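You operate a simulated robot arm through the tools that you are given. There is no shell and no other tool. Be economical: measure what you need, move in short steps, check, and stop when the job is done.

You run a simulated robot arm. Do the job below in one go: nothing can be reset, and whatever is moved stays where it is left.

JOB
Slide the label drawer's divider to the green mark and lay both labels close beside it, door side.
Fine: the drawer ends shut.

Only the result counts: the job must be done as asked and must still hold three seconds after the hand-in. Knocking over, shifting, dropping, spilling or breaking anything else fails it.

ROBOT AND FRAMES
A 7-joint arm with a two-finger parallel gripper, fixed in place. Base frame: the origin is at the foot of the arm, x ahead of it, y to its left, z up. Units: m, rad, N and s.
With the tool pointing down near the work surface it reaches from about 0.3 to 0.7 m from the base axis. Its first joint turns from -1.152 to 1.152 rad. Payload 1.57 kg.
The TCP is the grasp point between the finger pads, 0.03 m short of the fingertips. In the tool frame z runs along the fingers and y along their closing line. Largest opening 0.11 m; finger width 0.024, thickness 0.012; the body of the gripper, 0.048 by 0.112 m, starts 0.078 m behind the TCP.
Orientation is that of the tool frame in the base frame, as [roll, pitch, yaw] about the fixed x, y, z axes, in that order (R = Rz(yaw) Ry(pitch) Rx(roll)). With the fingers straight down and closing along the base's y, the tool's x points along the base's -x, its y along +y and its z along -z.

CONTROLS
- The arm moves only by the tool step_arm. Its argument "commands" is a list of rows, each an object (a shift or turn left out is 0, a gripper value left out holds the last) with "travel": the shift along the tool's x, y, z in units of 150 mm (1.0 is 150 mm), a list of three; "dr": the turn, a rotation vector about the tool's x, y, z in units of 45 degrees (1.0 is 45 degrees), a list of three; "hand": the gripper command, from -1 (shut) to 1 (fully open), values between in proportion. In form: [{"travel": [x, y, z], "dr": [ax, ay, az], "hand": hand}, ...]. A call has 1 to 20 rows; each row is the pose to reach, as a shift and turn from the pose commanded when the call began, along the tool's axes at that moment. A call with a number of a shift or a turn outside -1 to 1 is refused whole. Each row takes 0.2 s and may step no farther than 0.05 m and 0.15 rad from the row before; otherwise, or with a gripper value out of range, the whole call is refused. A pose out of reach is approached as far as the arm can. The call stops where the force on the tool passes 40 N (or 10 N more than at its start, if that is more) or the arm is blocked; 0.2 s more then pass. Each finger travels about 0.108 m/s and halts on what it meets, pressing with about 37 N; the grip force reading is that of the motor and also rises with nothing between the fingers. The clock runs only during rows and for 0.2 s after the last one: add rows that repeat a pose to give the fingers time. It gives the time, the measured TCP pose, the force on the tool (base axes), the opening and the grip force at its end, in the units of the frame above (readings bear some noise).
- Cameras (640 x 400 px; columns grow to the right, rows downward): "scene" is fixed at [0.1709, -0.406, 1.4051]; the picture's right is [0.66, -0.75, 0.00], its down [-0.54, -0.47, -0.70] and it looks along [0.52, 0.46, -0.72] (base axes); focal length 289 px, centre (320, 200). "wrist" rides on the gripper at [0.07, 0.016, -0.141] in the tool frame; the picture's right is [-0.23, 0.97, 0.00], its down [-0.85, -0.20, -0.48] and it looks along [-0.47, -0.11, 0.88] (tool axes); focal length 222 px, centre (320, 200).
- camera(camera): a new picture of that camera. It takes no simulated time.
- point_at(camera, pixels): for up to 12 pixels [column, row] of the newest picture of that camera ("zoom" is the newest enlarged one), the place [x, y, z] in the base frame of the surface seen there, good to about 0.002 m, but the place of the scene camera against the robot may be out by one fixed shift of up to 0.025 m in any direction. It takes no simulated time.
- zoom(camera, box): a new picture of the part [left, top, right, bottom] of that camera's present view, enlarged. It takes no simulated time.
- finish_job(): hands the job in; it is judged then, once.

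Go step by step. Measure first, check grasps and placings, and put right what went wrong. The budget is 80 turns and 54 pictures, counting those below and the enlarged ones. Unless the task says otherwise, let go and move clear before handing in, and close with one line.

The tools are called after "Emit:" as a command line: name --argument value ..., lists and objects as JSON in quotes. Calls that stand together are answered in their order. step_arm: Moves the arm, as the interface text tells. Its arguments: {"type":"object","properties":{"commands":{"type":"array","items":{"type":"object","properties":{"travel":{"type":"array","items":{"type":"number"}},"dr":{"type":"array","items":{"type":"number"}},"hand":{"type":"number"}}}}},"required":["commands"]} The other tools are called the same way: camera (camera) takes a picture; point_at (camera, pixels) gives the place of the surface under pixels of a picture; zoom (camera, box) takes an enlarged picture of a part of a camera's view; finish_job () hands the job in.

At the start:

```text
time_s: 0.0
tcp_pos: [0.4072, 0.0763, 1.1345]
tcp_rot: [-3.141, 0.0, 3.139]
wrist_force: [0.0, 0.3, -0.2]
opening: 0.11
grip_force: 0.1
```

scene: 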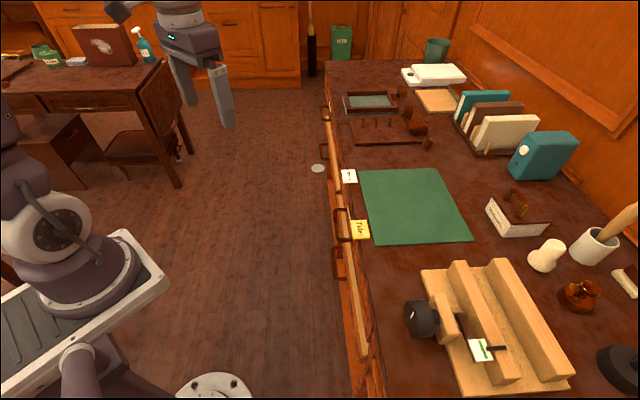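
wrist: 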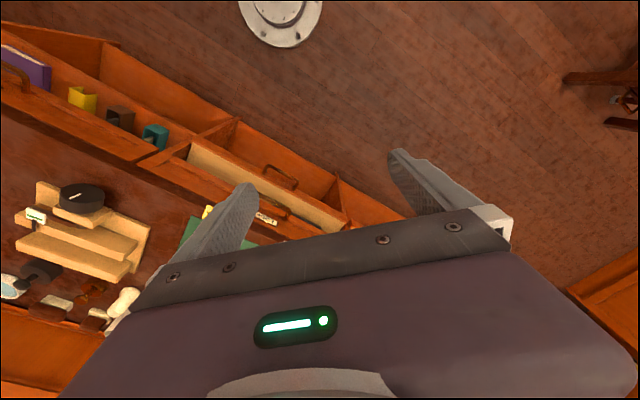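

The scene shows a desk with drawers along its near edge (column ~340), a yellow label on one at about (360,229) and a white one at (349,176). I'll zoom in for detail.

Emit:
zoom --camera "scene" --box '[290, 80, 450, 180]'

Emit:
zoom --camera "scene" --box '[290, 150, 450, 250]'

Emit:
zoom --camera "scene" --box '[320, 240, 640, 400]'

Emit:
zoom --camera "wrist" --box '[0, 20, 400, 270]'

```text
4.00 times, centred on (370, 130) of scene
```

zoom: 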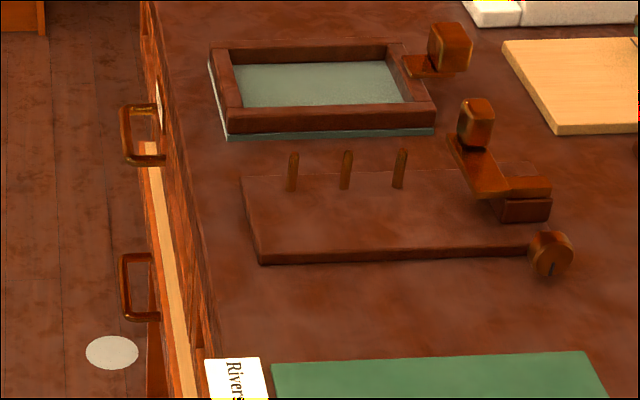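

```text
4.00 times, centred on (370, 200) of scene
```

zoom: 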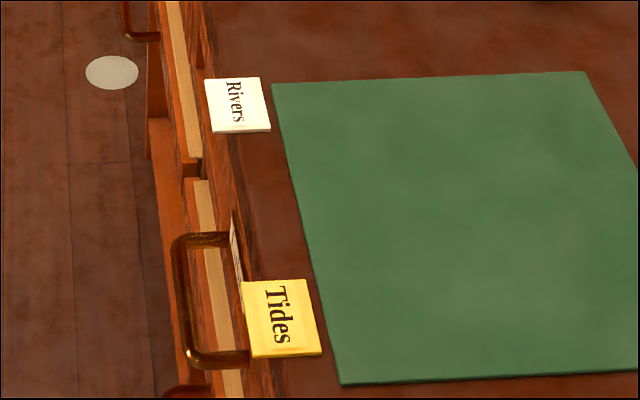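

```text
2.00 times, centred on (480, 320) of scene
```

zoom: 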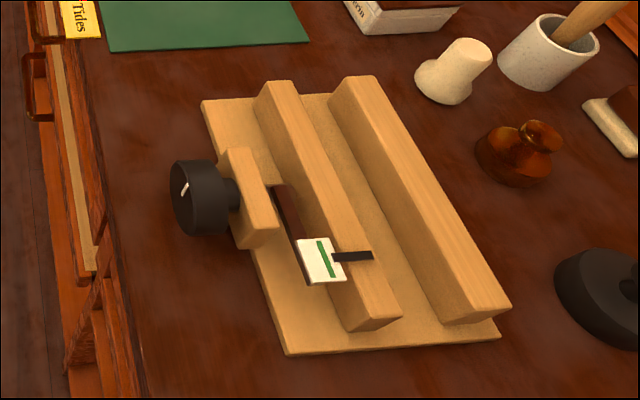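

```text
1.60 times, centred on (200, 145) of wrist
```

zoom: 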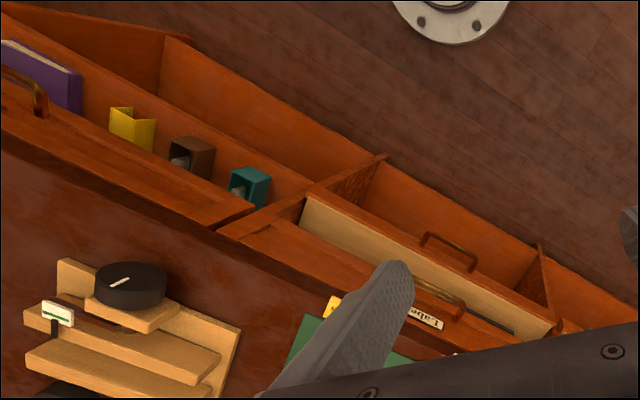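

The wrist picture shows the drawer with "Labels" card near wrist pixel (265,217) and handles at two places. I'll measure key points.

Emit:
point_at --camera "wrist" --pixels '[[265, 217], [280, 178], [190, 145], [345, 222], [205, 125], [340, 180], [300, 180], [230, 160], [150, 160], [60, 120], [110, 60], [82, 98]]'

Emit:
point_at --camera "scene" --pixels '[[360, 229], [349, 176], [336, 222], [345, 240], [330, 130], [335, 170], [345, 200], [365, 345], [346, 238], [480, 350], [420, 320], [400, 215]]'

```text
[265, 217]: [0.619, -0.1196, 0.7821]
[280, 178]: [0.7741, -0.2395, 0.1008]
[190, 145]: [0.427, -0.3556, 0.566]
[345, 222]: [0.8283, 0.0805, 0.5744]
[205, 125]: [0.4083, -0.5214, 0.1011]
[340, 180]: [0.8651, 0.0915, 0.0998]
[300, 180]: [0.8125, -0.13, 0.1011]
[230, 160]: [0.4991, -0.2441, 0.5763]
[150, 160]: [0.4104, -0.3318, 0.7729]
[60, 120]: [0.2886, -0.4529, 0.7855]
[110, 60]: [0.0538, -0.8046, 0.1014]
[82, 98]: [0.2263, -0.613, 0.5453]
```

```text
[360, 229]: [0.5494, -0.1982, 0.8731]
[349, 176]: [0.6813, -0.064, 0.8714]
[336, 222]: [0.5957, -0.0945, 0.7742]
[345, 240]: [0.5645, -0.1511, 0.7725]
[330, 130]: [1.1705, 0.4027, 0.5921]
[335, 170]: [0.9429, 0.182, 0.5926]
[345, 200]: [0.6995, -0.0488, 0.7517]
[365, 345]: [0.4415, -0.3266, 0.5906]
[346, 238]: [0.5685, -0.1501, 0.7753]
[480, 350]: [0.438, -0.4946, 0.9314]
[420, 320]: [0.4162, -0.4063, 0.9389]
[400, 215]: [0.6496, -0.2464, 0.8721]
```

The desk front runs at about 45° in the base frame, with the "Labels" card near (0.62,-0.12,0.78). I'll turn the hand 45° so the wrist camera looks straight at the drawer front.

Emit:
step_arm --commands '[{"dr": [0, 0, 0.17]}, {"dr": [0, 0, 0.34]}, {"dr": [0, 0, 0.51]}, {"dr": [0, 0, 0.68]}, {"dr": [0, 0, 0.85]}, {"dr": [0, 0, 1.0]}, {"dr": [0, 0, 1.0]}]'

Emit:
camera --camera "wrist"

```text
time_s: 1.6
tcp_pos: [0.4055, 0.0778, 1.1348]
tcp_rot: [3.141, 0.0, 2.355]
wrist_force: [0.5, -0.8, -0.7]
opening: 0.1103
grip_force: 0.2
```

```text
47 pictures are left
```

wrist: 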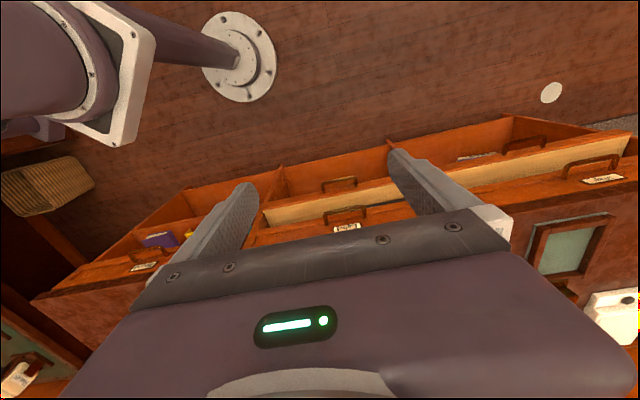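

The view shows three upper drawers with cards; middle card at (347,228). I'll zoom to read them.

Emit:
zoom --camera "wrist" --box '[240, 120, 440, 245]'

Emit:
zoom --camera "wrist" --box '[440, 110, 640, 235]'

Emit:
zoom --camera "wrist" --box '[30, 190, 230, 315]'

```text
3.20 times, centred on (340, 182) of wrist
```

zoom: 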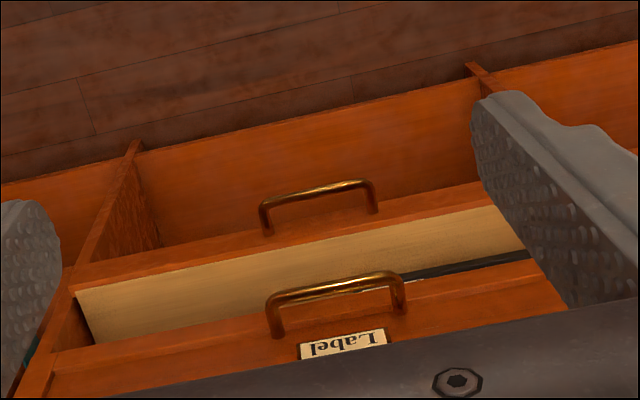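

```text
3.20 times, centred on (540, 172) of wrist
```

zoom: 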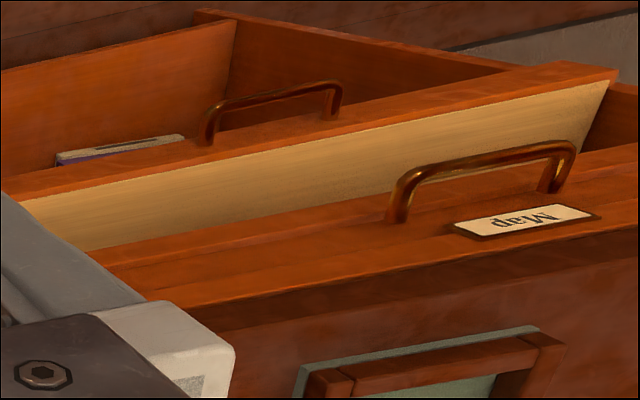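

```text
3.20 times, centred on (130, 252) of wrist
```

zoom: 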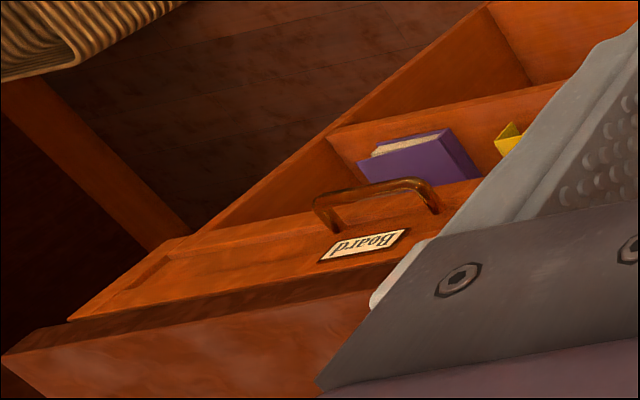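

The "Label" drawer is the upper middle one. I need to know where the door is, so I'll look at the room's edges.

Emit:
zoom --camera "scene" --box '[160, 0, 480, 120]'

Emit:
zoom --camera "scene" --box '[440, 0, 640, 200]'

Emit:
point_at --camera "wrist" --pixels '[[325, 218], [345, 210], [365, 207], [366, 217], [325, 227], [347, 228], [300, 232], [340, 222], [276, 213], [270, 235], [395, 215], [340, 183]]'

```text
2.00 times, centred on (320, 60) of scene
```

zoom: 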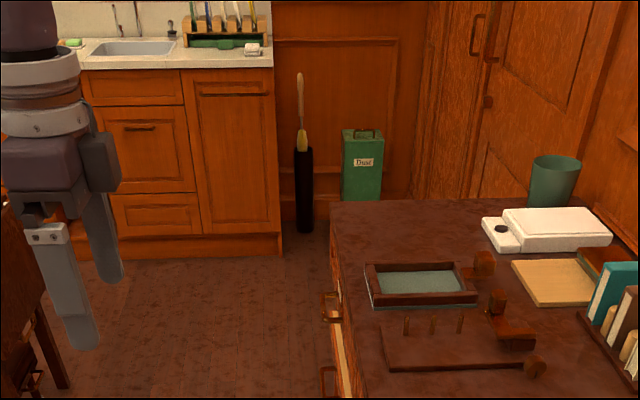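

```text
2.00 times, centred on (540, 100) of scene
```

zoom: 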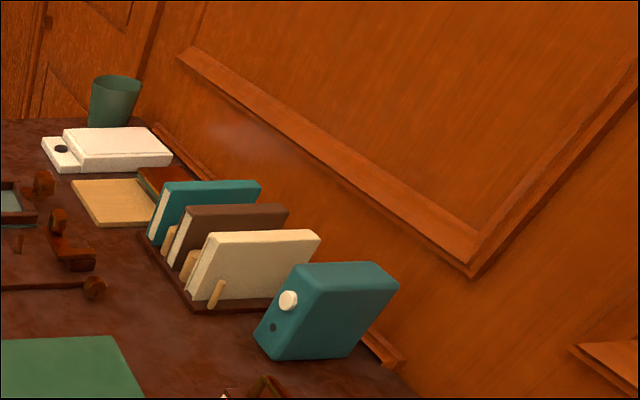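

```text
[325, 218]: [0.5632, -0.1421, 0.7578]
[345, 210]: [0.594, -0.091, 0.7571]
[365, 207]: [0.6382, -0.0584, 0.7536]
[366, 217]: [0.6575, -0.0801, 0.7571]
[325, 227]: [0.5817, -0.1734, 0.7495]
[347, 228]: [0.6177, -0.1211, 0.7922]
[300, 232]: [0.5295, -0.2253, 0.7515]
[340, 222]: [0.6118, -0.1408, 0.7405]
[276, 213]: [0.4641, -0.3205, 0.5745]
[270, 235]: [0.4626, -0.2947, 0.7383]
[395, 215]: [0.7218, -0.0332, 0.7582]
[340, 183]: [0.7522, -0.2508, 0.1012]
```

The room door is in the far wall (scene about (455,30)), so door side is +x+y along the desk. Handle bar is near (0.60,-0.10,0.757). I'll turn the hand a quarter turn so the fingers close across the bar.

Emit:
step_arm --commands '[{"dr": [0, 0, -0.17]}, {"dr": [0, 0, -0.34]}, {"dr": [0, 0, -0.51]}, {"dr": [0, 0, -0.68]}, {"dr": [0, 0, -0.85]}, {"dr": [0, 0, -1.0]}]'

Emit:
step_arm --commands '[{"dr": [0, 0, -0.17], "hand": -0.2}, {"dr": [0, 0, -0.34]}, {"dr": [0, 0, -0.51]}, {"dr": [0, 0, -0.68]}, {"dr": [0, 0, -0.85]}, {"dr": [0, 0, -1.0]}]'

Emit:
step_arm --commands '[{"dr": [0.17, 0, 0], "travel": [0, 0, 0.2]}, {"dr": [0.34, 0, 0], "travel": [0, 0, 0.4]}, {"dr": [0.51, 0, 0], "travel": [0, 0, 0.6]}, {"dr": [0.68, 0, 0], "travel": [0, 0, 0.8]}, {"dr": [0.85, 0, 0], "travel": [0, 0, 1.0]}, {"dr": [1.0, 0, 0], "travel": [0, 0, 1.0]}, {"dr": [1.0, 0, 0], "travel": [0, 0, 1.0]}]'

Emit:
camera --camera "wrist"

```text
time_s: 3.0
tcp_pos: [0.406, 0.0781, 1.1344]
tcp_rot: [3.141, 0.0, -3.139]
wrist_force: [-0.2, -0.9, -0.2]
opening: 0.1099
grip_force: 0.0
```

```text
time_s: 4.4
tcp_pos: [0.4059, 0.0772, 1.1356]
tcp_rot: [-3.14, 0.001, -2.354]
wrist_force: [-0.1, -0.4, -0.6]
opening: 0.0443
grip_force: 0.1
```

```text
time_s: 6.0
tcp_pos: [0.4283, 0.0754, 0.9898]
tcp_rot: [-2.354, 0.0, -2.36]
wrist_force: [0.4, 0.2, -0.3]
opening: 0.044
grip_force: 0.0
out of reach, approached as far as the arm can: row 5, 6, 7
```

```text
41 pictures are left
```

wrist: 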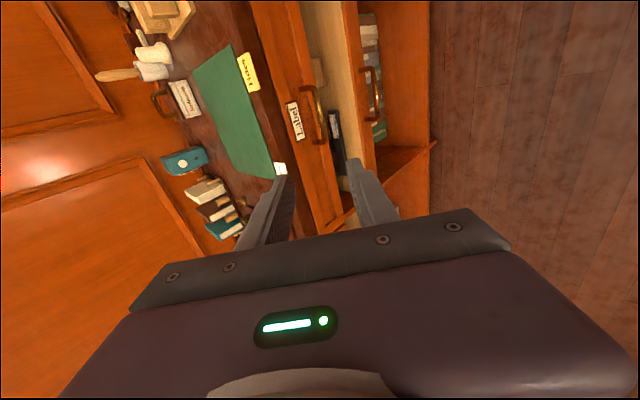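

The tilted view shows the Label card at (294,120) and the handle at about (320,115). I'll zoom and measure the bar precisely.

Emit:
zoom --camera "wrist" --box '[220, 40, 420, 165]'

```text
3.20 times, centred on (320, 102) of wrist
```

zoom: 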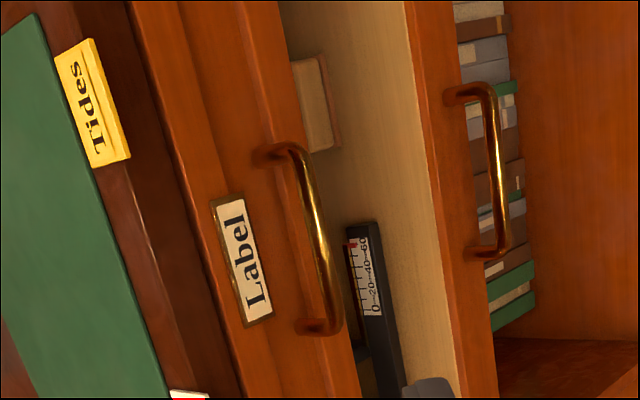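

Emit:
point_at --camera "zoom" --pixels '[[295, 148], [312, 200], [322, 245], [335, 310], [310, 328], [262, 155], [285, 220], [245, 250], [160, 290], [190, 300], [60, 55], [125, 158]]'

Emit:
point_at --camera "zoom" --pixels '[[88, 165], [95, 42], [105, 110], [200, 392], [140, 120], [145, 230], [200, 180], [290, 350], [130, 160], [75, 110], [110, 250], [330, 340]]'

```text
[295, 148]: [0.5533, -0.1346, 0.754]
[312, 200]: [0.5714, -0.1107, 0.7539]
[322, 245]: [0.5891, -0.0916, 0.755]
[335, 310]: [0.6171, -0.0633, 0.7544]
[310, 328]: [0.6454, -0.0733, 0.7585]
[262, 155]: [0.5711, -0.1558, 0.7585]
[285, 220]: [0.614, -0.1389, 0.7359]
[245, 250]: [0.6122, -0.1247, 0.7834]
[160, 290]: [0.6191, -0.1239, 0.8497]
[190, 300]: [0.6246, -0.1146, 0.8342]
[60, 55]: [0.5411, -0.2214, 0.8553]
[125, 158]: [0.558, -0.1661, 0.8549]
```

```text
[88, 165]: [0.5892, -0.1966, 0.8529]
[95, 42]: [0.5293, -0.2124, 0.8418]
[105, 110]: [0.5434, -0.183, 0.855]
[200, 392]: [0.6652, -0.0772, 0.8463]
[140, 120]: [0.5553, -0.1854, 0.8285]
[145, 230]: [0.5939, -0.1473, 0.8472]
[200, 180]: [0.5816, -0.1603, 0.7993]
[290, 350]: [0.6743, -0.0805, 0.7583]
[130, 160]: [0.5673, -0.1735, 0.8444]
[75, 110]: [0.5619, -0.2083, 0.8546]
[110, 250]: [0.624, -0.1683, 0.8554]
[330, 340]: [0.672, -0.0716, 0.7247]
```

Bar: centre about (0.589,-0.100,0.750), ~4 cm clear of the drawer front; the Tides label overhangs the desk edge by about 13 mm. I'll approach the bar along the tool axis.

Emit:
step_arm --commands '[{"travel": [0, 0, 0.25], "hand": -0.4}, {"travel": [0, 0, 0.5]}, {"travel": [0.03, 0, 0.75]}, {"travel": [0.06, 0, 1.0]}, {"travel": [0.06, 0, 1.0]}]'

```text
time_s: 7.2
tcp_pos: [0.4967, -0.0052, 0.8829]
tcp_rot: [-2.356, 0.002, -2.354]
wrist_force: [-0.2, 0.3, 1.3]
opening: 0.033
grip_force: 0.0
```

Now at d=0.355, on line with the bar. Advancing to a pre-grasp 7 cm short and looking.

Emit:
step_arm --commands '[{"travel": [0, 0, 0.24]}, {"travel": [0, 0, 0.48]}, {"travel": [0, 0, 0.72]}, {"travel": [0, 0, 0.72]}]'

Emit:
camera --camera "wrist"

```text
time_s: 8.2
tcp_pos: [0.5517, -0.0615, 0.8077]
tcp_rot: [-2.358, -0.001, -2.357]
wrist_force: [0.5, -0.3, -0.5]
opening: 0.033
grip_force: 0.1
```

```text
39 pictures are left
```

wrist: 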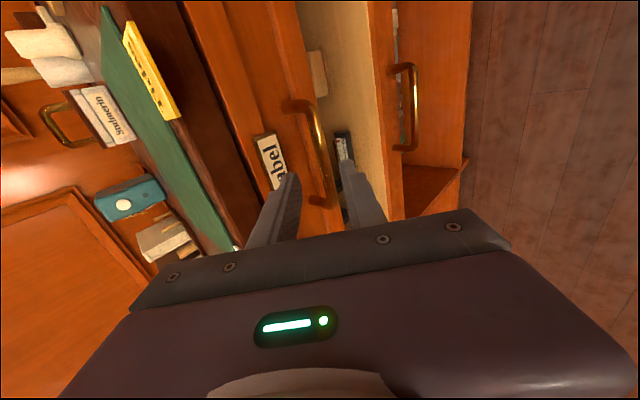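

The bar sits between the fingertips in view (column ~325). Advancing 7 cm and closing on it.

Emit:
step_arm --commands '[{"travel": [0, 0.01, 0.15]}, {"travel": [0, 0.01, 0.3]}, {"travel": [0, 0.01, 0.46]}, {"travel": [0, 0.01, 0.46]}, {"travel": [0, 0.01, 0.46], "hand": -1}, {"travel": [0, 0.01, 0.46]}, {"travel": [0, 0.01, 0.46]}]'

Emit:
camera --camera "wrist"

```text
time_s: 9.8
tcp_pos: [0.5843, -0.0946, 0.7568]
tcp_rot: [-2.356, 0.0, -2.356]
wrist_force: [0.8, -1.3, 2.6]
opening: 0.0125
grip_force: 30.1
```

```text
38 pictures are left
```

wrist: 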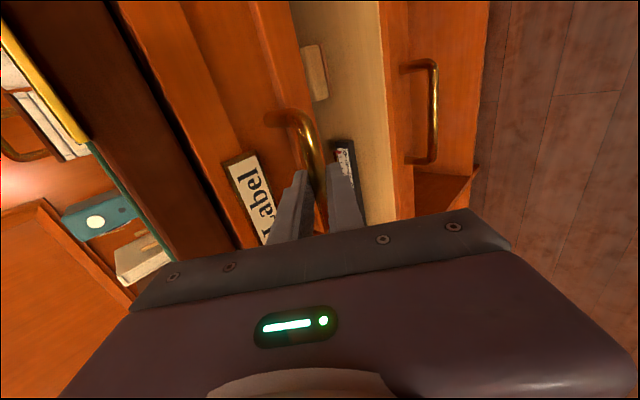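

Gripped the bar (opening 12.5 mm). Pulling the drawer straight out along the normal.

Emit:
step_arm --commands '[{"travel": [0, 0.1, -0.1]}, {"travel": [0, 0.2, -0.2]}, {"travel": [0, 0.3, -0.3]}, {"travel": [0, 0.4, -0.4]}, {"travel": [0, 0.5, -0.5]}, {"travel": [0, 0.6, -0.6]}, {"travel": [0, 0.6, -0.6]}]'

Emit:
camera --camera "scene"

```text
time_s: 11.1
tcp_pos: [0.5097, -0.0186, 0.7579]
tcp_rot: [-2.352, -0.001, -2.356]
wrist_force: [-0.6, -3.3, 5.0]
opening: 0.013
grip_force: 29.5
stopped in row 6: the force on the tool passed its limit (the readings are from after the stop); the commanded pose is now the measured one
```

```text
37 pictures are left
```

scene: 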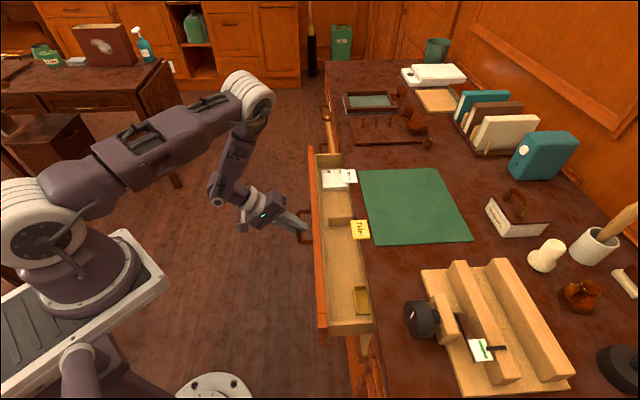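

The drawer came out about 0.107 m before a force stop. Looking inside.

Emit:
zoom --camera "scene" --box '[280, 140, 400, 240]'

Emit:
zoom --camera "scene" --box '[280, 240, 400, 340]'

```text
4.00 times, centred on (340, 190) of scene
```

zoom: 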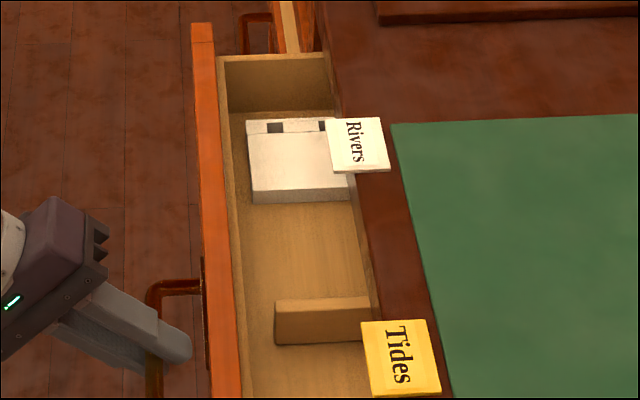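

```text
4.00 times, centred on (340, 290) of scene
```

zoom: 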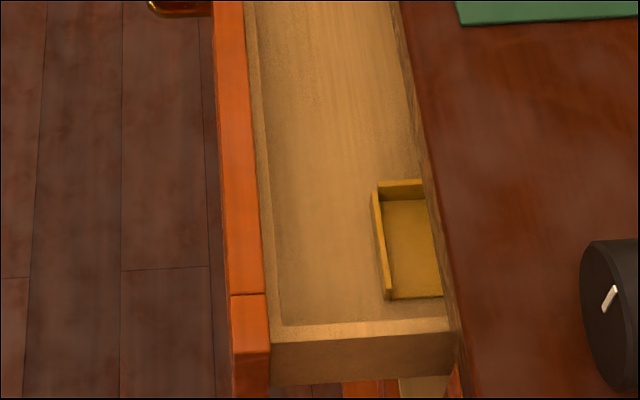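

The divider looks to be the wooden block at scene ~(360,219), with a white box farther along; no green mark visible yet. I'll try pulling a bit further.

Emit:
step_arm --commands '[{"travel": [0, 0.04, -0.04]}, {"travel": [0, 0.08, -0.08]}, {"travel": [0, 0.12, -0.12]}, {"travel": [0, 0.16, -0.16]}, {"travel": [0, 0.2, -0.2]}]'

```text
time_s: 12.3
tcp_pos: [0.4792, 0.0109, 0.757]
tcp_rot: [-2.351, 0.0, -2.357]
wrist_force: [-6.2, -8.0, 17.3]
opening: 0.013
grip_force: 28.9
```

It moved on (total 0.15 m). Continuing gently.

Emit:
step_arm --commands '[{"travel": [0, 0.04, -0.04]}, {"travel": [0, 0.08, -0.08]}, {"travel": [0, 0.12, -0.12]}, {"travel": [0, 0.16, -0.16]}, {"travel": [0, 0.2, -0.2]}, {"travel": [0, 0.24, -0.24]}]'

Emit:
camera --camera "scene"

```text
time_s: 13.7
tcp_pos: [0.443, 0.0475, 0.756]
tcp_rot: [-2.349, 0.001, -2.356]
wrist_force: [-3.8, -5.1, 28.7]
opening: 0.0127
grip_force: 29.7
```

```text
34 pictures are left
```

scene: 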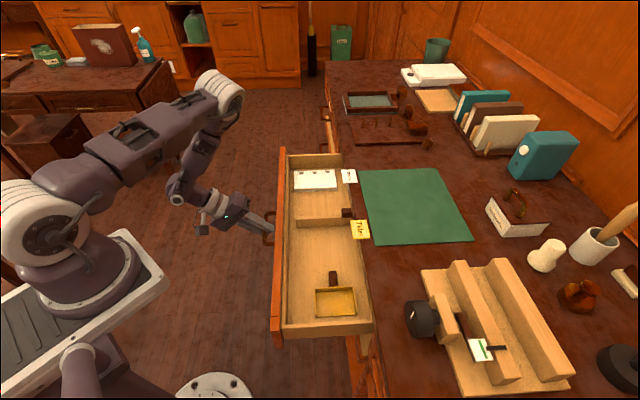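

Drawer is out ~0.20 m with vertical load on the hand rising (28 N). Looking inside closely.

Emit:
zoom --camera "scene" --box '[260, 140, 400, 240]'

Emit:
zoom --camera "scene" --box '[260, 240, 400, 340]'

```text
4.00 times, centred on (330, 190) of scene
```

zoom: 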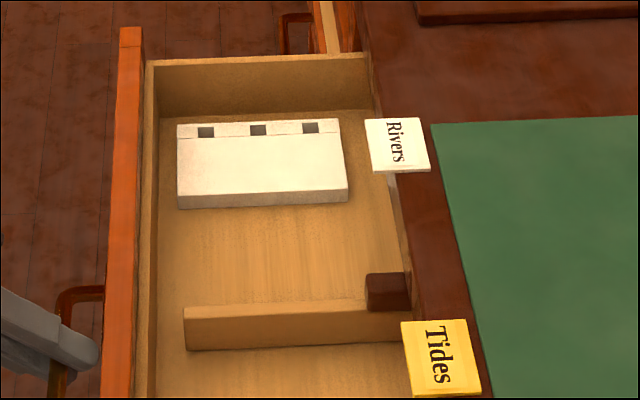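

```text
4.00 times, centred on (330, 290) of scene
```

zoom: 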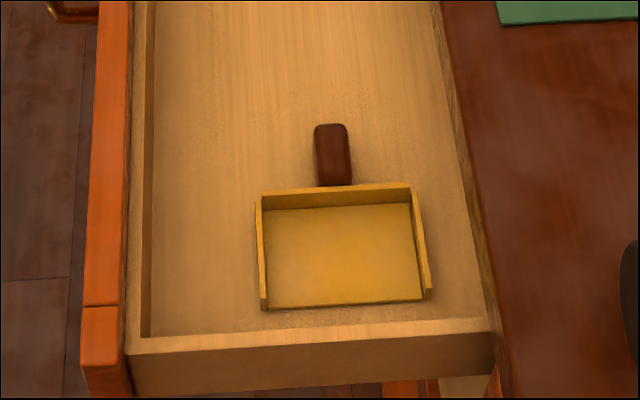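

Emit:
point_at --camera "zoom" --pixels '[[330, 140], [330, 190], [340, 260], [420, 300], [140, 200], [200, 100], [300, 335], [465, 300]]'

Emit:
point_at --camera "scene" --pixels '[[310, 220], [310, 226], [350, 221], [357, 212], [346, 213], [315, 182], [310, 205], [345, 165], [300, 160], [290, 165], [283, 200], [308, 216]]'

```text
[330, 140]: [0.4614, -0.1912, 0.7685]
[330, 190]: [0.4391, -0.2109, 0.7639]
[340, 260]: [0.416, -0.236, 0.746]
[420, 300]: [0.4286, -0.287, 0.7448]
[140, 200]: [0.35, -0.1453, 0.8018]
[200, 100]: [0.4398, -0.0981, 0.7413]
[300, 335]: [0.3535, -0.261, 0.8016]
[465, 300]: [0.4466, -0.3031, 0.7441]
```

```text
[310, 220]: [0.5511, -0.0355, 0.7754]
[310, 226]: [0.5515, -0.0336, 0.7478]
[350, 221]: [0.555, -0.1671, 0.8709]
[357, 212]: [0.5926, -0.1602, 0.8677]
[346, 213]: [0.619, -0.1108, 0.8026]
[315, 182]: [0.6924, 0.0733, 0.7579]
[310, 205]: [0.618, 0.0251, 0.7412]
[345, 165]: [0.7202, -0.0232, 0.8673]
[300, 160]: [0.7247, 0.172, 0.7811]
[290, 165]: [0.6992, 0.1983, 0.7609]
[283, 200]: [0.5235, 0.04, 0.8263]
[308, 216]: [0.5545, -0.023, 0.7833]
```

The divider runs front-to-back with its dark knob still at the desk edge. I'll pull a little more, easing the vertical load.

Emit:
step_arm --commands '[{"travel": [0, -0.015, -0.015]}, {"travel": [0, 0.025, -0.055]}, {"travel": [0, 0.065, -0.095]}, {"travel": [0, 0.105, -0.135]}, {"travel": [0, 0.145, -0.175]}, {"travel": [0, 0.145, -0.175]}]'

```text
time_s: 15.1
tcp_pos: [0.4188, 0.0715, 0.7583]
tcp_rot: [-2.354, -0.003, -2.358]
wrist_force: [-3.1, -5.6, -35.4]
opening: 0.0128
grip_force: 29.4
```

Drawer is out ~0.235 m. I'll ease the load, let go, and back away.

Emit:
step_arm --commands '[{"travel": [0, 0.009, 0.009]}, {"travel": [0, 0.009, 0.009], "hand": -0.2}, {"travel": [0, 0.009, 0.009]}, {"travel": [0, 0.009, 0.009]}]'

Emit:
step_arm --commands '[{"travel": [0, 0, -0.15]}, {"travel": [0, 0, -0.3]}, {"travel": [0, 0, -0.45]}, {"travel": [0, 0, -0.6]}, {"travel": [0, -0.2, -0.8]}, {"travel": [0, -0.4, -1.0]}]'

Emit:
camera --camera "wrist"

```text
time_s: 16.1
tcp_pos: [0.4198, 0.0718, 0.7578]
tcp_rot: [-2.35, 0.002, -2.357]
wrist_force: [-0.1, 0.0, -0.1]
opening: 0.0441
grip_force: 0.1
```

```text
time_s: 17.5
tcp_pos: [0.3759, 0.1168, 0.9079]
tcp_rot: [-2.353, 0.0, -2.358]
wrist_force: [-0.4, -0.2, 0.4]
opening: 0.0439
grip_force: 0.0
```

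```text
31 pictures are left
```

wrist: 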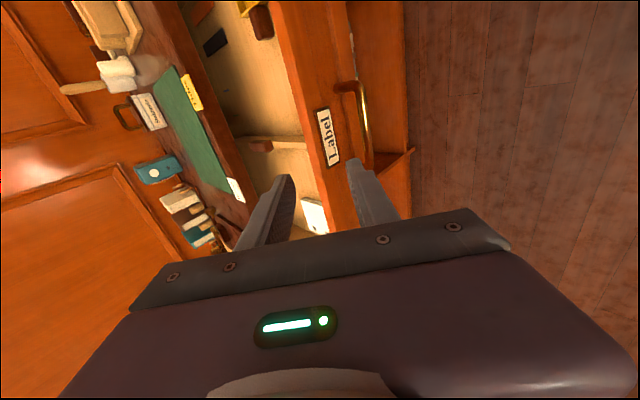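

Backed off. Now I'll stand the hand upright over the drawer to view the interior.

Emit:
step_arm --commands '[{"travel": [0, -0.2, 0], "dr": [-0.17, 0, 0]}, {"travel": [0, -0.4, 0], "dr": [-0.34, 0, 0]}, {"travel": [0, -0.6, 0], "dr": [-0.51, 0, 0]}, {"travel": [0, -0.8, 0], "dr": [-0.68, 0, 0]}, {"travel": [0, -1, 0], "dr": [-0.85, 0, 0]}, {"travel": [0, -1, 0], "dr": [-1, 0, 0]}, {"travel": [0, -1, 0], "dr": [-1, 0, 0]}]'

Emit:
step_arm --commands '[{"travel": [0, -0.25, -0.25]}, {"travel": [0, -0.3, -0.5]}, {"travel": [0, -0.3, -0.5]}]'

Emit:
camera --camera "wrist"

```text
time_s: 19.1
tcp_pos: [0.4492, 0.0416, 1.0126]
tcp_rot: [-3.138, 0.003, -2.358]
wrist_force: [0.5, -0.1, -0.1]
opening: 0.0438
grip_force: 0.1
out of reach, approached as far as the arm can: row 1, 2
```

```text
refused: row 1 steps farther than a row can; nothing moved
```

```text
30 pictures are left
```

wrist: 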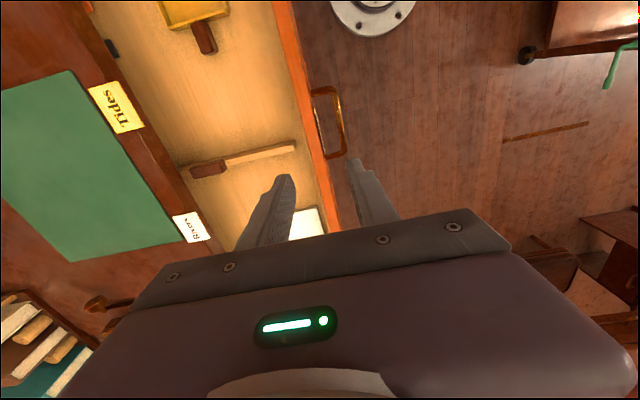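

Good overhead view: divider at (240,158) with knob at its back end (208,170). Zooming to search for a green mark and the black item at (111,48).

Emit:
zoom --camera "wrist" --box '[80, 0, 340, 130]'

Emit:
zoom --camera "wrist" --box '[140, 110, 340, 250]'

```text
2.46 times, centred on (210, 65) of wrist
```

zoom: 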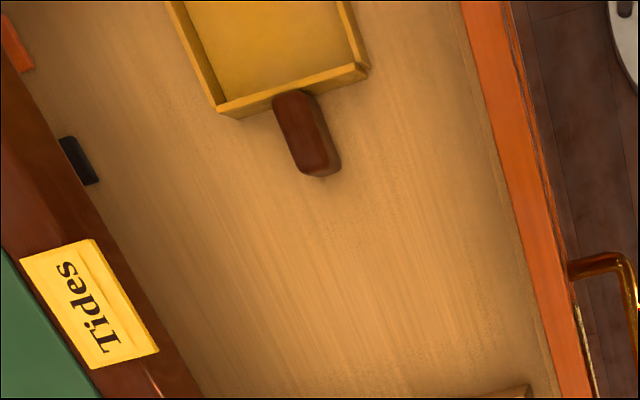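

```text
2.86 times, centred on (240, 180) of wrist
```

zoom: 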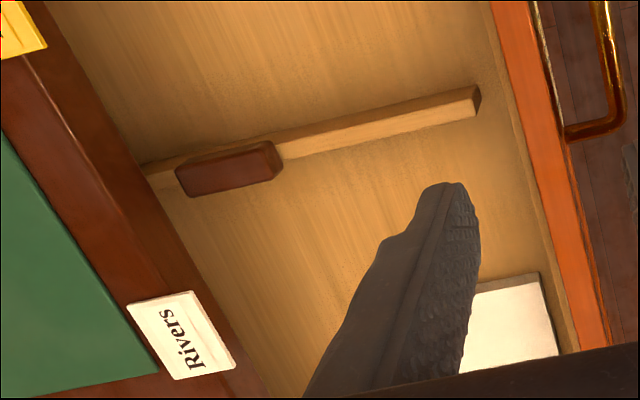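

No green mark yet on the floor; the inner face of the drawer front is hidden from here. I'll shift over the desk edge to see that inner face.

Emit:
step_arm --commands '[{"travel": [0, -0.3, -0.1]}, {"travel": [0, -0.6, -0.2]}, {"travel": [0, -0.9, -0.2]}, {"travel": [0, -1, -0.2]}, {"travel": [0, -1, -0.2]}]'

Emit:
camera --camera "wrist"

```text
time_s: 20.3
tcp_pos: [0.555, -0.0644, 1.0437]
tcp_rot: [-3.134, 0.0, -2.358]
wrist_force: [0.4, 0.1, 0.7]
opening: 0.0439
grip_force: 0.1
```

```text
27 pictures are left
```

wrist: 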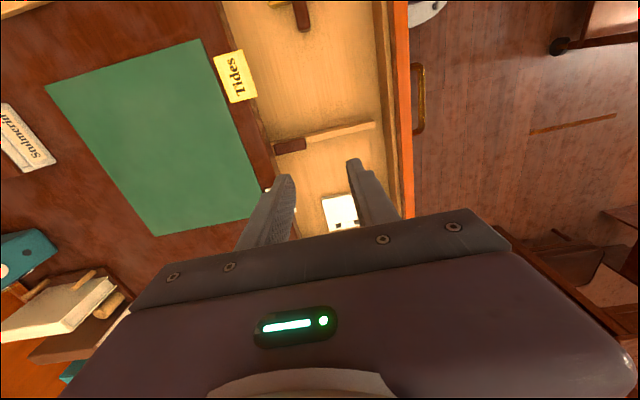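

Emit:
zoom --camera "wrist" --box '[220, 0, 430, 130]'

Emit:
point_at --camera "wrist" --pixels '[[373, 123], [305, 137], [372, 128], [302, 147], [278, 147], [300, 152], [330, 100], [402, 120], [378, 110], [385, 110], [345, 210], [340, 195]]'

Emit:
point_at --camera "wrist" --pixels '[[218, 57], [242, 49], [257, 95], [232, 104], [237, 76], [300, 20], [308, 28], [290, 143], [290, 150], [325, 205], [395, 60], [266, 120]]'

```text
3.05 times, centred on (325, 65) of wrist
```

zoom: 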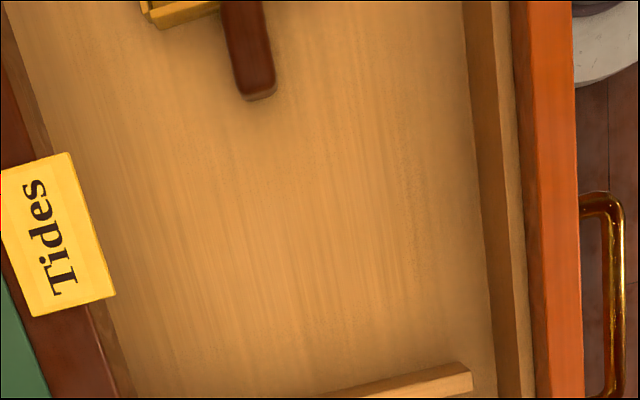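

```text
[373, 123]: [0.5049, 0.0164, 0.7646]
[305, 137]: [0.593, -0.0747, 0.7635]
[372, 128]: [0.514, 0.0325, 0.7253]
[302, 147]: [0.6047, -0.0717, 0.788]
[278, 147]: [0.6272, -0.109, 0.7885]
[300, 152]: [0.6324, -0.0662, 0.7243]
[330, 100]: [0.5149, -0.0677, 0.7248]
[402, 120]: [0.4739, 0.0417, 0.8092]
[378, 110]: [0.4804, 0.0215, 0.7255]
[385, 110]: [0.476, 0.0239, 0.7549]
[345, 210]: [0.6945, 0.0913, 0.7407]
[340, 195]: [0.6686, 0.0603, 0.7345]
```

```text
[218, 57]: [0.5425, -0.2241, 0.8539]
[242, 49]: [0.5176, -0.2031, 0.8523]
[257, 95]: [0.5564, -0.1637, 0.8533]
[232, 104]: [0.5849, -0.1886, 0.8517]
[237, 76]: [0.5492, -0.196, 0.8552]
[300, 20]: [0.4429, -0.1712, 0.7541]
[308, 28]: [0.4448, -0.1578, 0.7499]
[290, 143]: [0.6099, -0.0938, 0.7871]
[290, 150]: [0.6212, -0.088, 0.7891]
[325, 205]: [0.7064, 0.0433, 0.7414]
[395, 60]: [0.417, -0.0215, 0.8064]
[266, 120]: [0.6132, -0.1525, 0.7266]
```

Floor z≈0.725, divider at s≈0.37 (top z 0.764), knob d 0.478–0.52. Still no mark, so I'll move along toward the door end to see the inner front face there.

Emit:
step_arm --commands '[{"travel": [-0.3, 0, 0]}, {"travel": [-0.6, 0, 0]}, {"travel": [-0.9, 0, 0]}, {"travel": [-1, 0, 0]}]'

Emit:
zoom --camera "wrist" --box '[220, 0, 440, 220]'

```text
time_s: 21.3
tcp_pos: [0.6611, 0.0415, 1.043]
tcp_rot: [-3.135, -0.001, -2.356]
wrist_force: [-0.7, 0.5, 1.0]
opening: 0.0439
grip_force: 0.1
```

```text
1.82 times, centred on (330, 110) of wrist
```

zoom: 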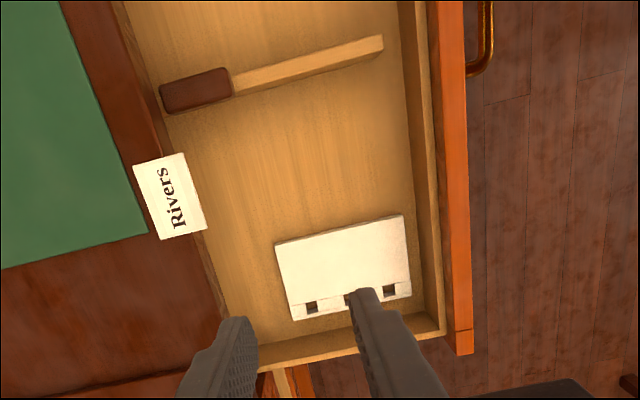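

No mark at the door end either; it must be in the hidden rear part. I'll close the fingers, dip them inside the drawer, and push the front further out from within.

Emit:
step_arm --commands '[{"travel": [0.25, 0.12, 0.1], "hand": -1}, {"travel": [0.5, 0.25, 0.2]}, {"travel": [0.75, 0.37, 0.3]}, {"travel": [1, 0.487, 0.4]}, {"travel": [1, 0.487, 0.4]}]'

Emit:
step_arm --commands '[{"travel": [0.25, 0, 0.15]}, {"travel": [0.25, 0, 0.4]}, {"travel": [0.25, 0, 0.6]}, {"travel": [0.25, 0, 0.8]}, {"travel": [0.25, 0, 1]}, {"travel": [0.25, 0, 1]}]'

Emit:
camera --camera "wrist"

```text
time_s: 22.5
tcp_pos: [0.5028, -0.0122, 0.9845]
tcp_rot: [-3.137, 0.002, -2.36]
wrist_force: [0.3, 0.2, -0.3]
opening: 0.0
grip_force: 20.9
```

```text
time_s: 23.9
tcp_pos: [0.4765, -0.0422, 0.8303]
tcp_rot: [-3.136, -0.001, -2.358]
wrist_force: [-0.3, -0.3, 0.3]
opening: 0.0
grip_force: 20.9
```

```text
24 pictures are left
```

wrist: 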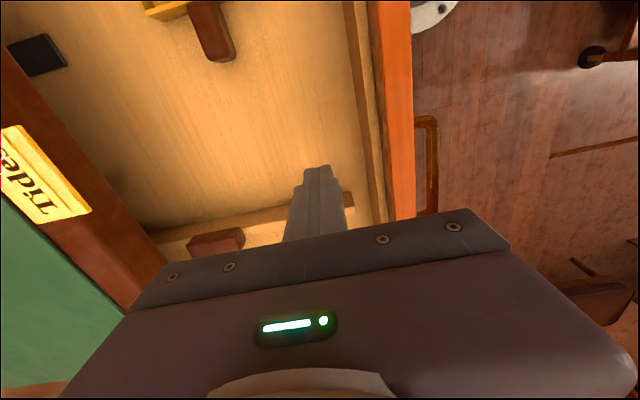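

Fingers clear of the divider (205–355,220). Lowering inside and pushing the front outward.

Emit:
step_arm --commands '[{"travel": [0, 0, 0.2]}, {"travel": [0, 0, 0.37]}, {"travel": [0, 0.1, 0.37]}, {"travel": [0, 0.2, 0.37]}, {"travel": [0, 0.3, 0.37]}, {"travel": [0, 0.4, 0.37]}, {"travel": [0, 0.5, 0.37]}, {"travel": [0, 0.6, 0.37]}, {"travel": [0, 0.7, 0.37]}]'

Emit:
camera --camera "scene"

```text
time_s: 25.9
tcp_pos: [0.4019, 0.0343, 0.7771]
tcp_rot: [-3.138, -0.001, -2.359]
wrist_force: [-0.1, 0.6, 0.7]
opening: 0.0
grip_force: 21.3
```

```text
23 pictures are left
```

scene: 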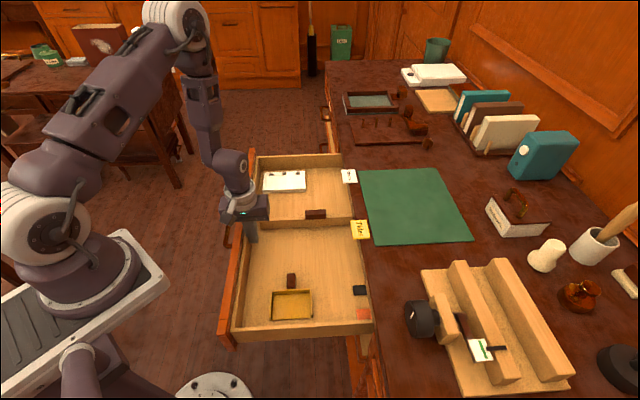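

Drawer slides freely (about 0.31 m out); black and red patches appear at the back (360,290),(362,314). Zooming.

Emit:
zoom --camera "scene" --box '[230, 150, 390, 250]'

Emit:
zoom --camera "scene" --box '[230, 240, 390, 340]'

```text
4.00 times, centred on (310, 200) of scene
```

zoom: 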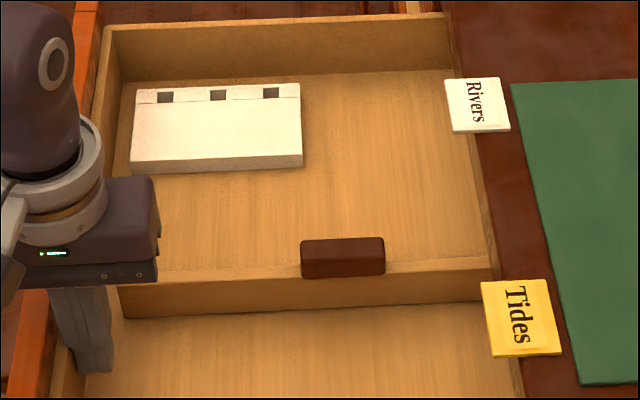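

```text
4.00 times, centred on (310, 290) of scene
```

zoom: 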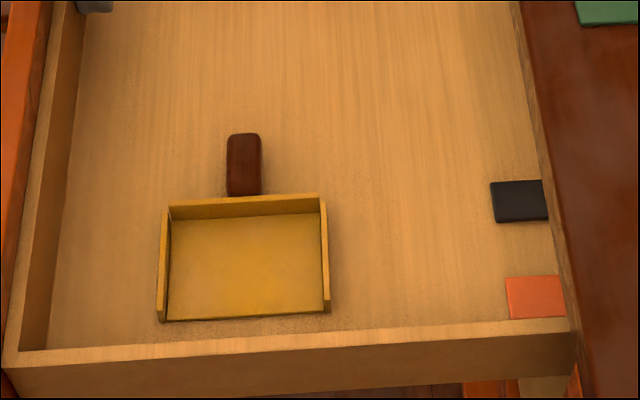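

Back of drawer still hidden; pushing out 5 cm more.

Emit:
step_arm --commands '[{"travel": [0, 0.08, 0]}, {"travel": [0, 0.16, 0]}, {"travel": [0, 0.24, 0]}, {"travel": [0, 0.32, 0]}, {"travel": [0, 0.38, 0]}]'

Emit:
zoom --camera "scene" --box '[190, 150, 390, 350]'

```text
time_s: 27.1
tcp_pos: [0.362, 0.0752, 0.777]
tcp_rot: [-3.137, 0.001, -2.359]
wrist_force: [2.2, 0.6, 40.8]
opening: 0.0
grip_force: 21.5
```

```text
2.00 times, centred on (290, 250) of scene
```

zoom: 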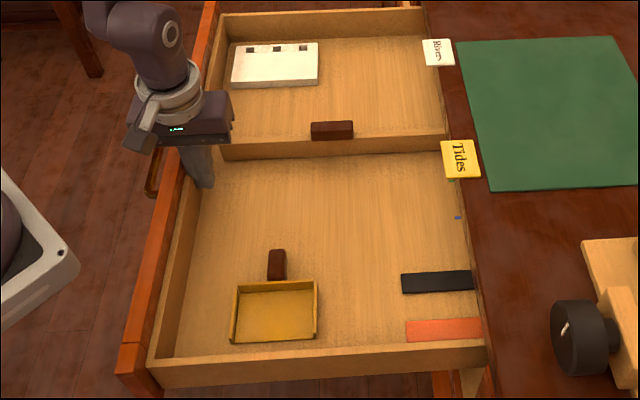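

A blue mark shows at the back floor (zoom (457,217)), so marks lie further back; but the hand reads 40 N upward. Easing off to see.

Emit:
step_arm --commands '[{"travel": [0, -0.03, -0.03]}, {"travel": [0, -0.06, -0.06]}]'

Emit:
point_at --camera "zoom" --pixels '[[457, 217], [438, 281], [445, 330], [160, 200], [205, 60], [172, 300], [380, 250]]'

```text
time_s: 27.7
tcp_pos: [0.3685, 0.0677, 0.7846]
tcp_rot: [-3.139, 0.0, -2.358]
wrist_force: [0.5, -0.5, -0.4]
opening: 0.0001
grip_force: 21.0
```

```text
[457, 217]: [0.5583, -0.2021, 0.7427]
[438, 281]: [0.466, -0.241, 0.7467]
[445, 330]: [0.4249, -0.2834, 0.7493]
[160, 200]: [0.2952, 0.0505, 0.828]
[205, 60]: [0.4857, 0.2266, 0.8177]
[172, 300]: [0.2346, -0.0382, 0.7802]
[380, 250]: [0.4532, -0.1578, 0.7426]
```

Load is gone. From this low position the wrist camera can see under the desk lip, so I'll look now.

Emit:
camera --camera "wrist"

```text
19 pictures are left
```

wrist: 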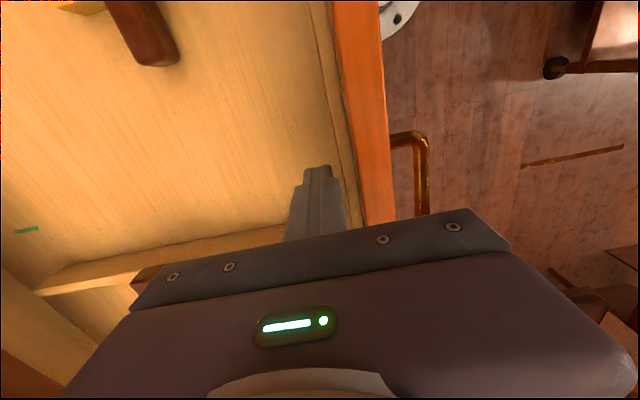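

Green mark found on the floor at (27,230). Measuring it along with divider and surroundings.

Emit:
point_at --camera "wrist" --pixels '[[17, 232], [27, 230], [37, 228], [45, 292], [75, 270], [240, 235], [250, 245], [285, 232], [100, 275], [30, 265], [10, 262], [345, 170]]'

Emit:
zoom --camera "wrist" --box '[0, 160, 160, 320]'

```text
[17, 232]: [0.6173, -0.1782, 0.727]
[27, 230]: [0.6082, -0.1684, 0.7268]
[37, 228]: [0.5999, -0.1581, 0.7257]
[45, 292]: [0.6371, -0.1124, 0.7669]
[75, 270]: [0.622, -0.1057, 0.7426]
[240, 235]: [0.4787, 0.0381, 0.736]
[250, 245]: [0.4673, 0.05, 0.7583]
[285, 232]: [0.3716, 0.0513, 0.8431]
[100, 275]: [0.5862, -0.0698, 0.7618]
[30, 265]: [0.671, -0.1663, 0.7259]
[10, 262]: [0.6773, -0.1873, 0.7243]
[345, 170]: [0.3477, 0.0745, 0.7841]
```

```text
2.50 times, centred on (80, 240) of wrist
```

zoom: 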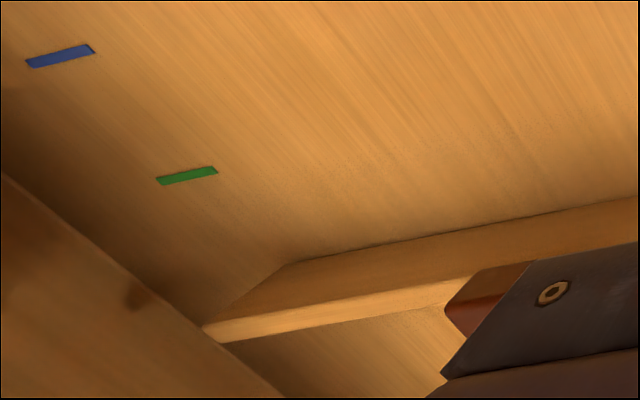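

Green mark is a line at s≈0.311 (blue one at s≈0.25); divider centre is s≈0.371, so it must go 60 mm away from the door. I'll lift, turn the fingers to close along the slide, and move over the divider's knob.

Emit:
step_arm --commands '[{"travel": [0, 0, -0.27]}, {"travel": [0, 0, -0.54]}, {"travel": [0, 0, -0.8]}, {"travel": [-0.1, -0.22, -0.8], "dr": [0, 0, 0.17], "hand": 0}, {"travel": [-0.2, -0.44, -0.8], "dr": [0, 0, 0.34]}, {"travel": [-0.3, -0.66, -0.8], "dr": [0, 0, 0.51]}, {"travel": [-0.4, -0.88, -0.8], "dr": [0, 0, 0.68]}, {"travel": [-0.43, -1.0, -0.8], "dr": [0, 0, 0.85]}, {"travel": [-0.43, -1.0, -0.8], "dr": [0, 0, 1]}]'

Emit:
step_arm --commands '[{"dr": [0, 0, 0.17]}, {"dr": [0, 0, 0.34]}, {"dr": [0, 0, 0.51]}, {"dr": [0, 0, 0.68]}, {"dr": [0, 0, 0.85]}, {"dr": [0, 0, 1.0]}, {"dr": [0, 0, 1.0]}]'

Emit:
camera --camera "wrist"

```text
time_s: 29.7
tcp_pos: [0.5212, 0.0061, 0.9074]
tcp_rot: [-3.141, 0.004, 3.139]
wrist_force: [0.2, -0.3, -0.7]
opening: 0.055
grip_force: 0.1
```

```text
time_s: 31.3
tcp_pos: [0.5197, 0.0089, 0.9067]
tcp_rot: [3.141, 0.005, 2.353]
wrist_force: [0.0, 0.0, -0.2]
opening: 0.0551
grip_force: 0.1
```

```text
17 pictures are left
```

wrist: 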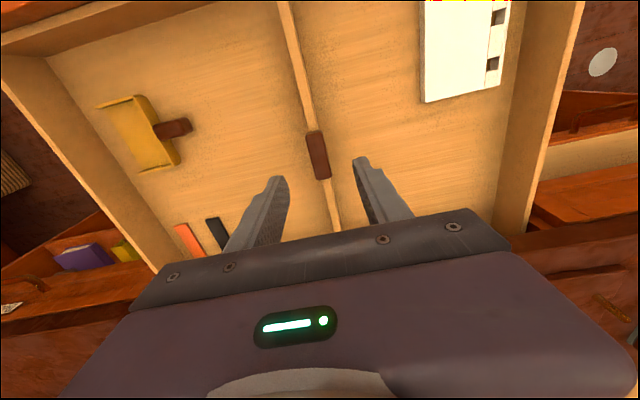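

Knob at (318,155), between the fingers. Measuring it.

Emit:
point_at --camera "wrist" --pixels '[[314, 133], [318, 155], [323, 176], [310, 155], [327, 155], [300, 70], [294, 50], [333, 215], [470, 92], [424, 100], [430, 40], [289, 35]]'

```text
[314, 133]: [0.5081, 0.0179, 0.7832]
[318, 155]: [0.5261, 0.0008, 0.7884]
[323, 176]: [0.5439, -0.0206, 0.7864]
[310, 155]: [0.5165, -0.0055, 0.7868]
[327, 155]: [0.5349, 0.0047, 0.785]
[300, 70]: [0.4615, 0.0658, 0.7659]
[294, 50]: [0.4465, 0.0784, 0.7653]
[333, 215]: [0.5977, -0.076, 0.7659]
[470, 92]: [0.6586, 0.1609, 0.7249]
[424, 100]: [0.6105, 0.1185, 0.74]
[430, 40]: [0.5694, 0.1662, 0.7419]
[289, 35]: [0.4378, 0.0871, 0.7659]
```

Knob centre d=0.3715, s=0.3715. Lowering astride it and closing.

Emit:
step_arm --commands '[{"travel": [-0.073, -0.015, 0.25]}, {"travel": [-0.073, -0.015, 0.5]}, {"travel": [-0.073, -0.015, 0.75]}, {"travel": [-0.073, -0.015, 0.9]}, {"travel": [-0.073, -0.015, 0.9], "hand": -1}, {"travel": [-0.073, -0.015, 0.9]}, {"travel": [-0.073, -0.015, 0.9]}]'

```text
time_s: 32.9
tcp_pos: [0.527, -0.0035, 0.771]
tcp_rot: [-3.139, 0.004, 2.355]
wrist_force: [-19.0, -19.6, 1.2]
opening: 0.0213
grip_force: 35.1
```

Gripped the knob (21 mm). Sliding it 59 mm away from the door.

Emit:
step_arm --commands '[{"travel": [0, -0.06, 0]}, {"travel": [0, -0.12, 0]}, {"travel": [0, -0.18, 0]}, {"travel": [0, -0.24, 0]}, {"travel": [0, -0.3, 0]}, {"travel": [0, -0.36, 0]}, {"travel": [0, -0.4, 0]}, {"travel": [0, -0.4, 0]}]'

```text
time_s: 34.7
tcp_pos: [0.4856, -0.0428, 0.7716]
tcp_rot: [3.14, 0.006, 2.355]
wrist_force: [-1.3, 0.1, 5.0]
opening: 0.0216
grip_force: 34.5
```

Now at s=0.313; nudging 2 mm more, then releasing and lifting to check against the mark.

Emit:
step_arm --commands '[{"travel": [0, -0.013, 0]}, {"travel": [0, -0.013, 0]}, {"travel": [0, -0.013, 0], "hand": -0.2}, {"travel": [0, -0.013, 0]}, {"travel": [0, -0.013, -0.25]}, {"travel": [0, -0.013, -0.5]}, {"travel": [0.2, -0.013, -0.7]}, {"travel": [0.4, -0.013, -0.7]}]'

Emit:
camera --camera "wrist"

```text
time_s: 36.5
tcp_pos: [0.4401, -0.0034, 0.8756]
tcp_rot: [-3.141, 0.004, 2.356]
wrist_force: [-0.4, 0.5, 0.1]
opening: 0.0442
grip_force: 0.0
```

```text
16 pictures are left
```

wrist: 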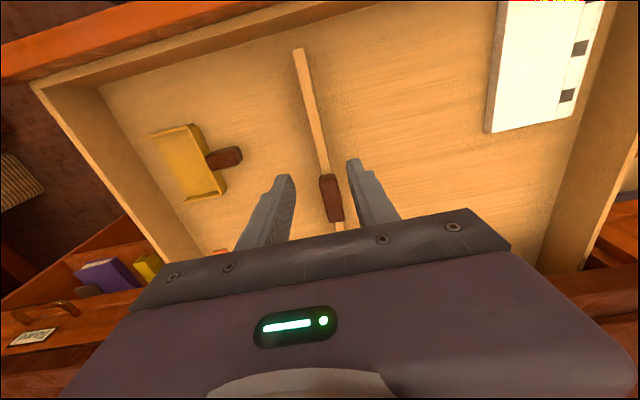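

Emit:
point_at --camera "wrist" --pixels '[[306, 90], [316, 90], [311, 90], [320, 150], [331, 198], [332, 190], [324, 190], [298, 50], [325, 160], [400, 100], [489, 120], [420, 40]]'

```text
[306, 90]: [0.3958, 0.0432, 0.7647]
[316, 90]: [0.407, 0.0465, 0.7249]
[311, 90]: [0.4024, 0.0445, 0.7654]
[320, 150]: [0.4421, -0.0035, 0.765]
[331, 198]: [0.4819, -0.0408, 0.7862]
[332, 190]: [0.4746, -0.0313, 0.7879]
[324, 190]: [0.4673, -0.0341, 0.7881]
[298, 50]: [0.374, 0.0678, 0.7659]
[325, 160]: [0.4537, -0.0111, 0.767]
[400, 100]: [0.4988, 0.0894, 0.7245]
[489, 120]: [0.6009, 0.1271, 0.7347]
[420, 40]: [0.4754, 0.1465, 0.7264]
```

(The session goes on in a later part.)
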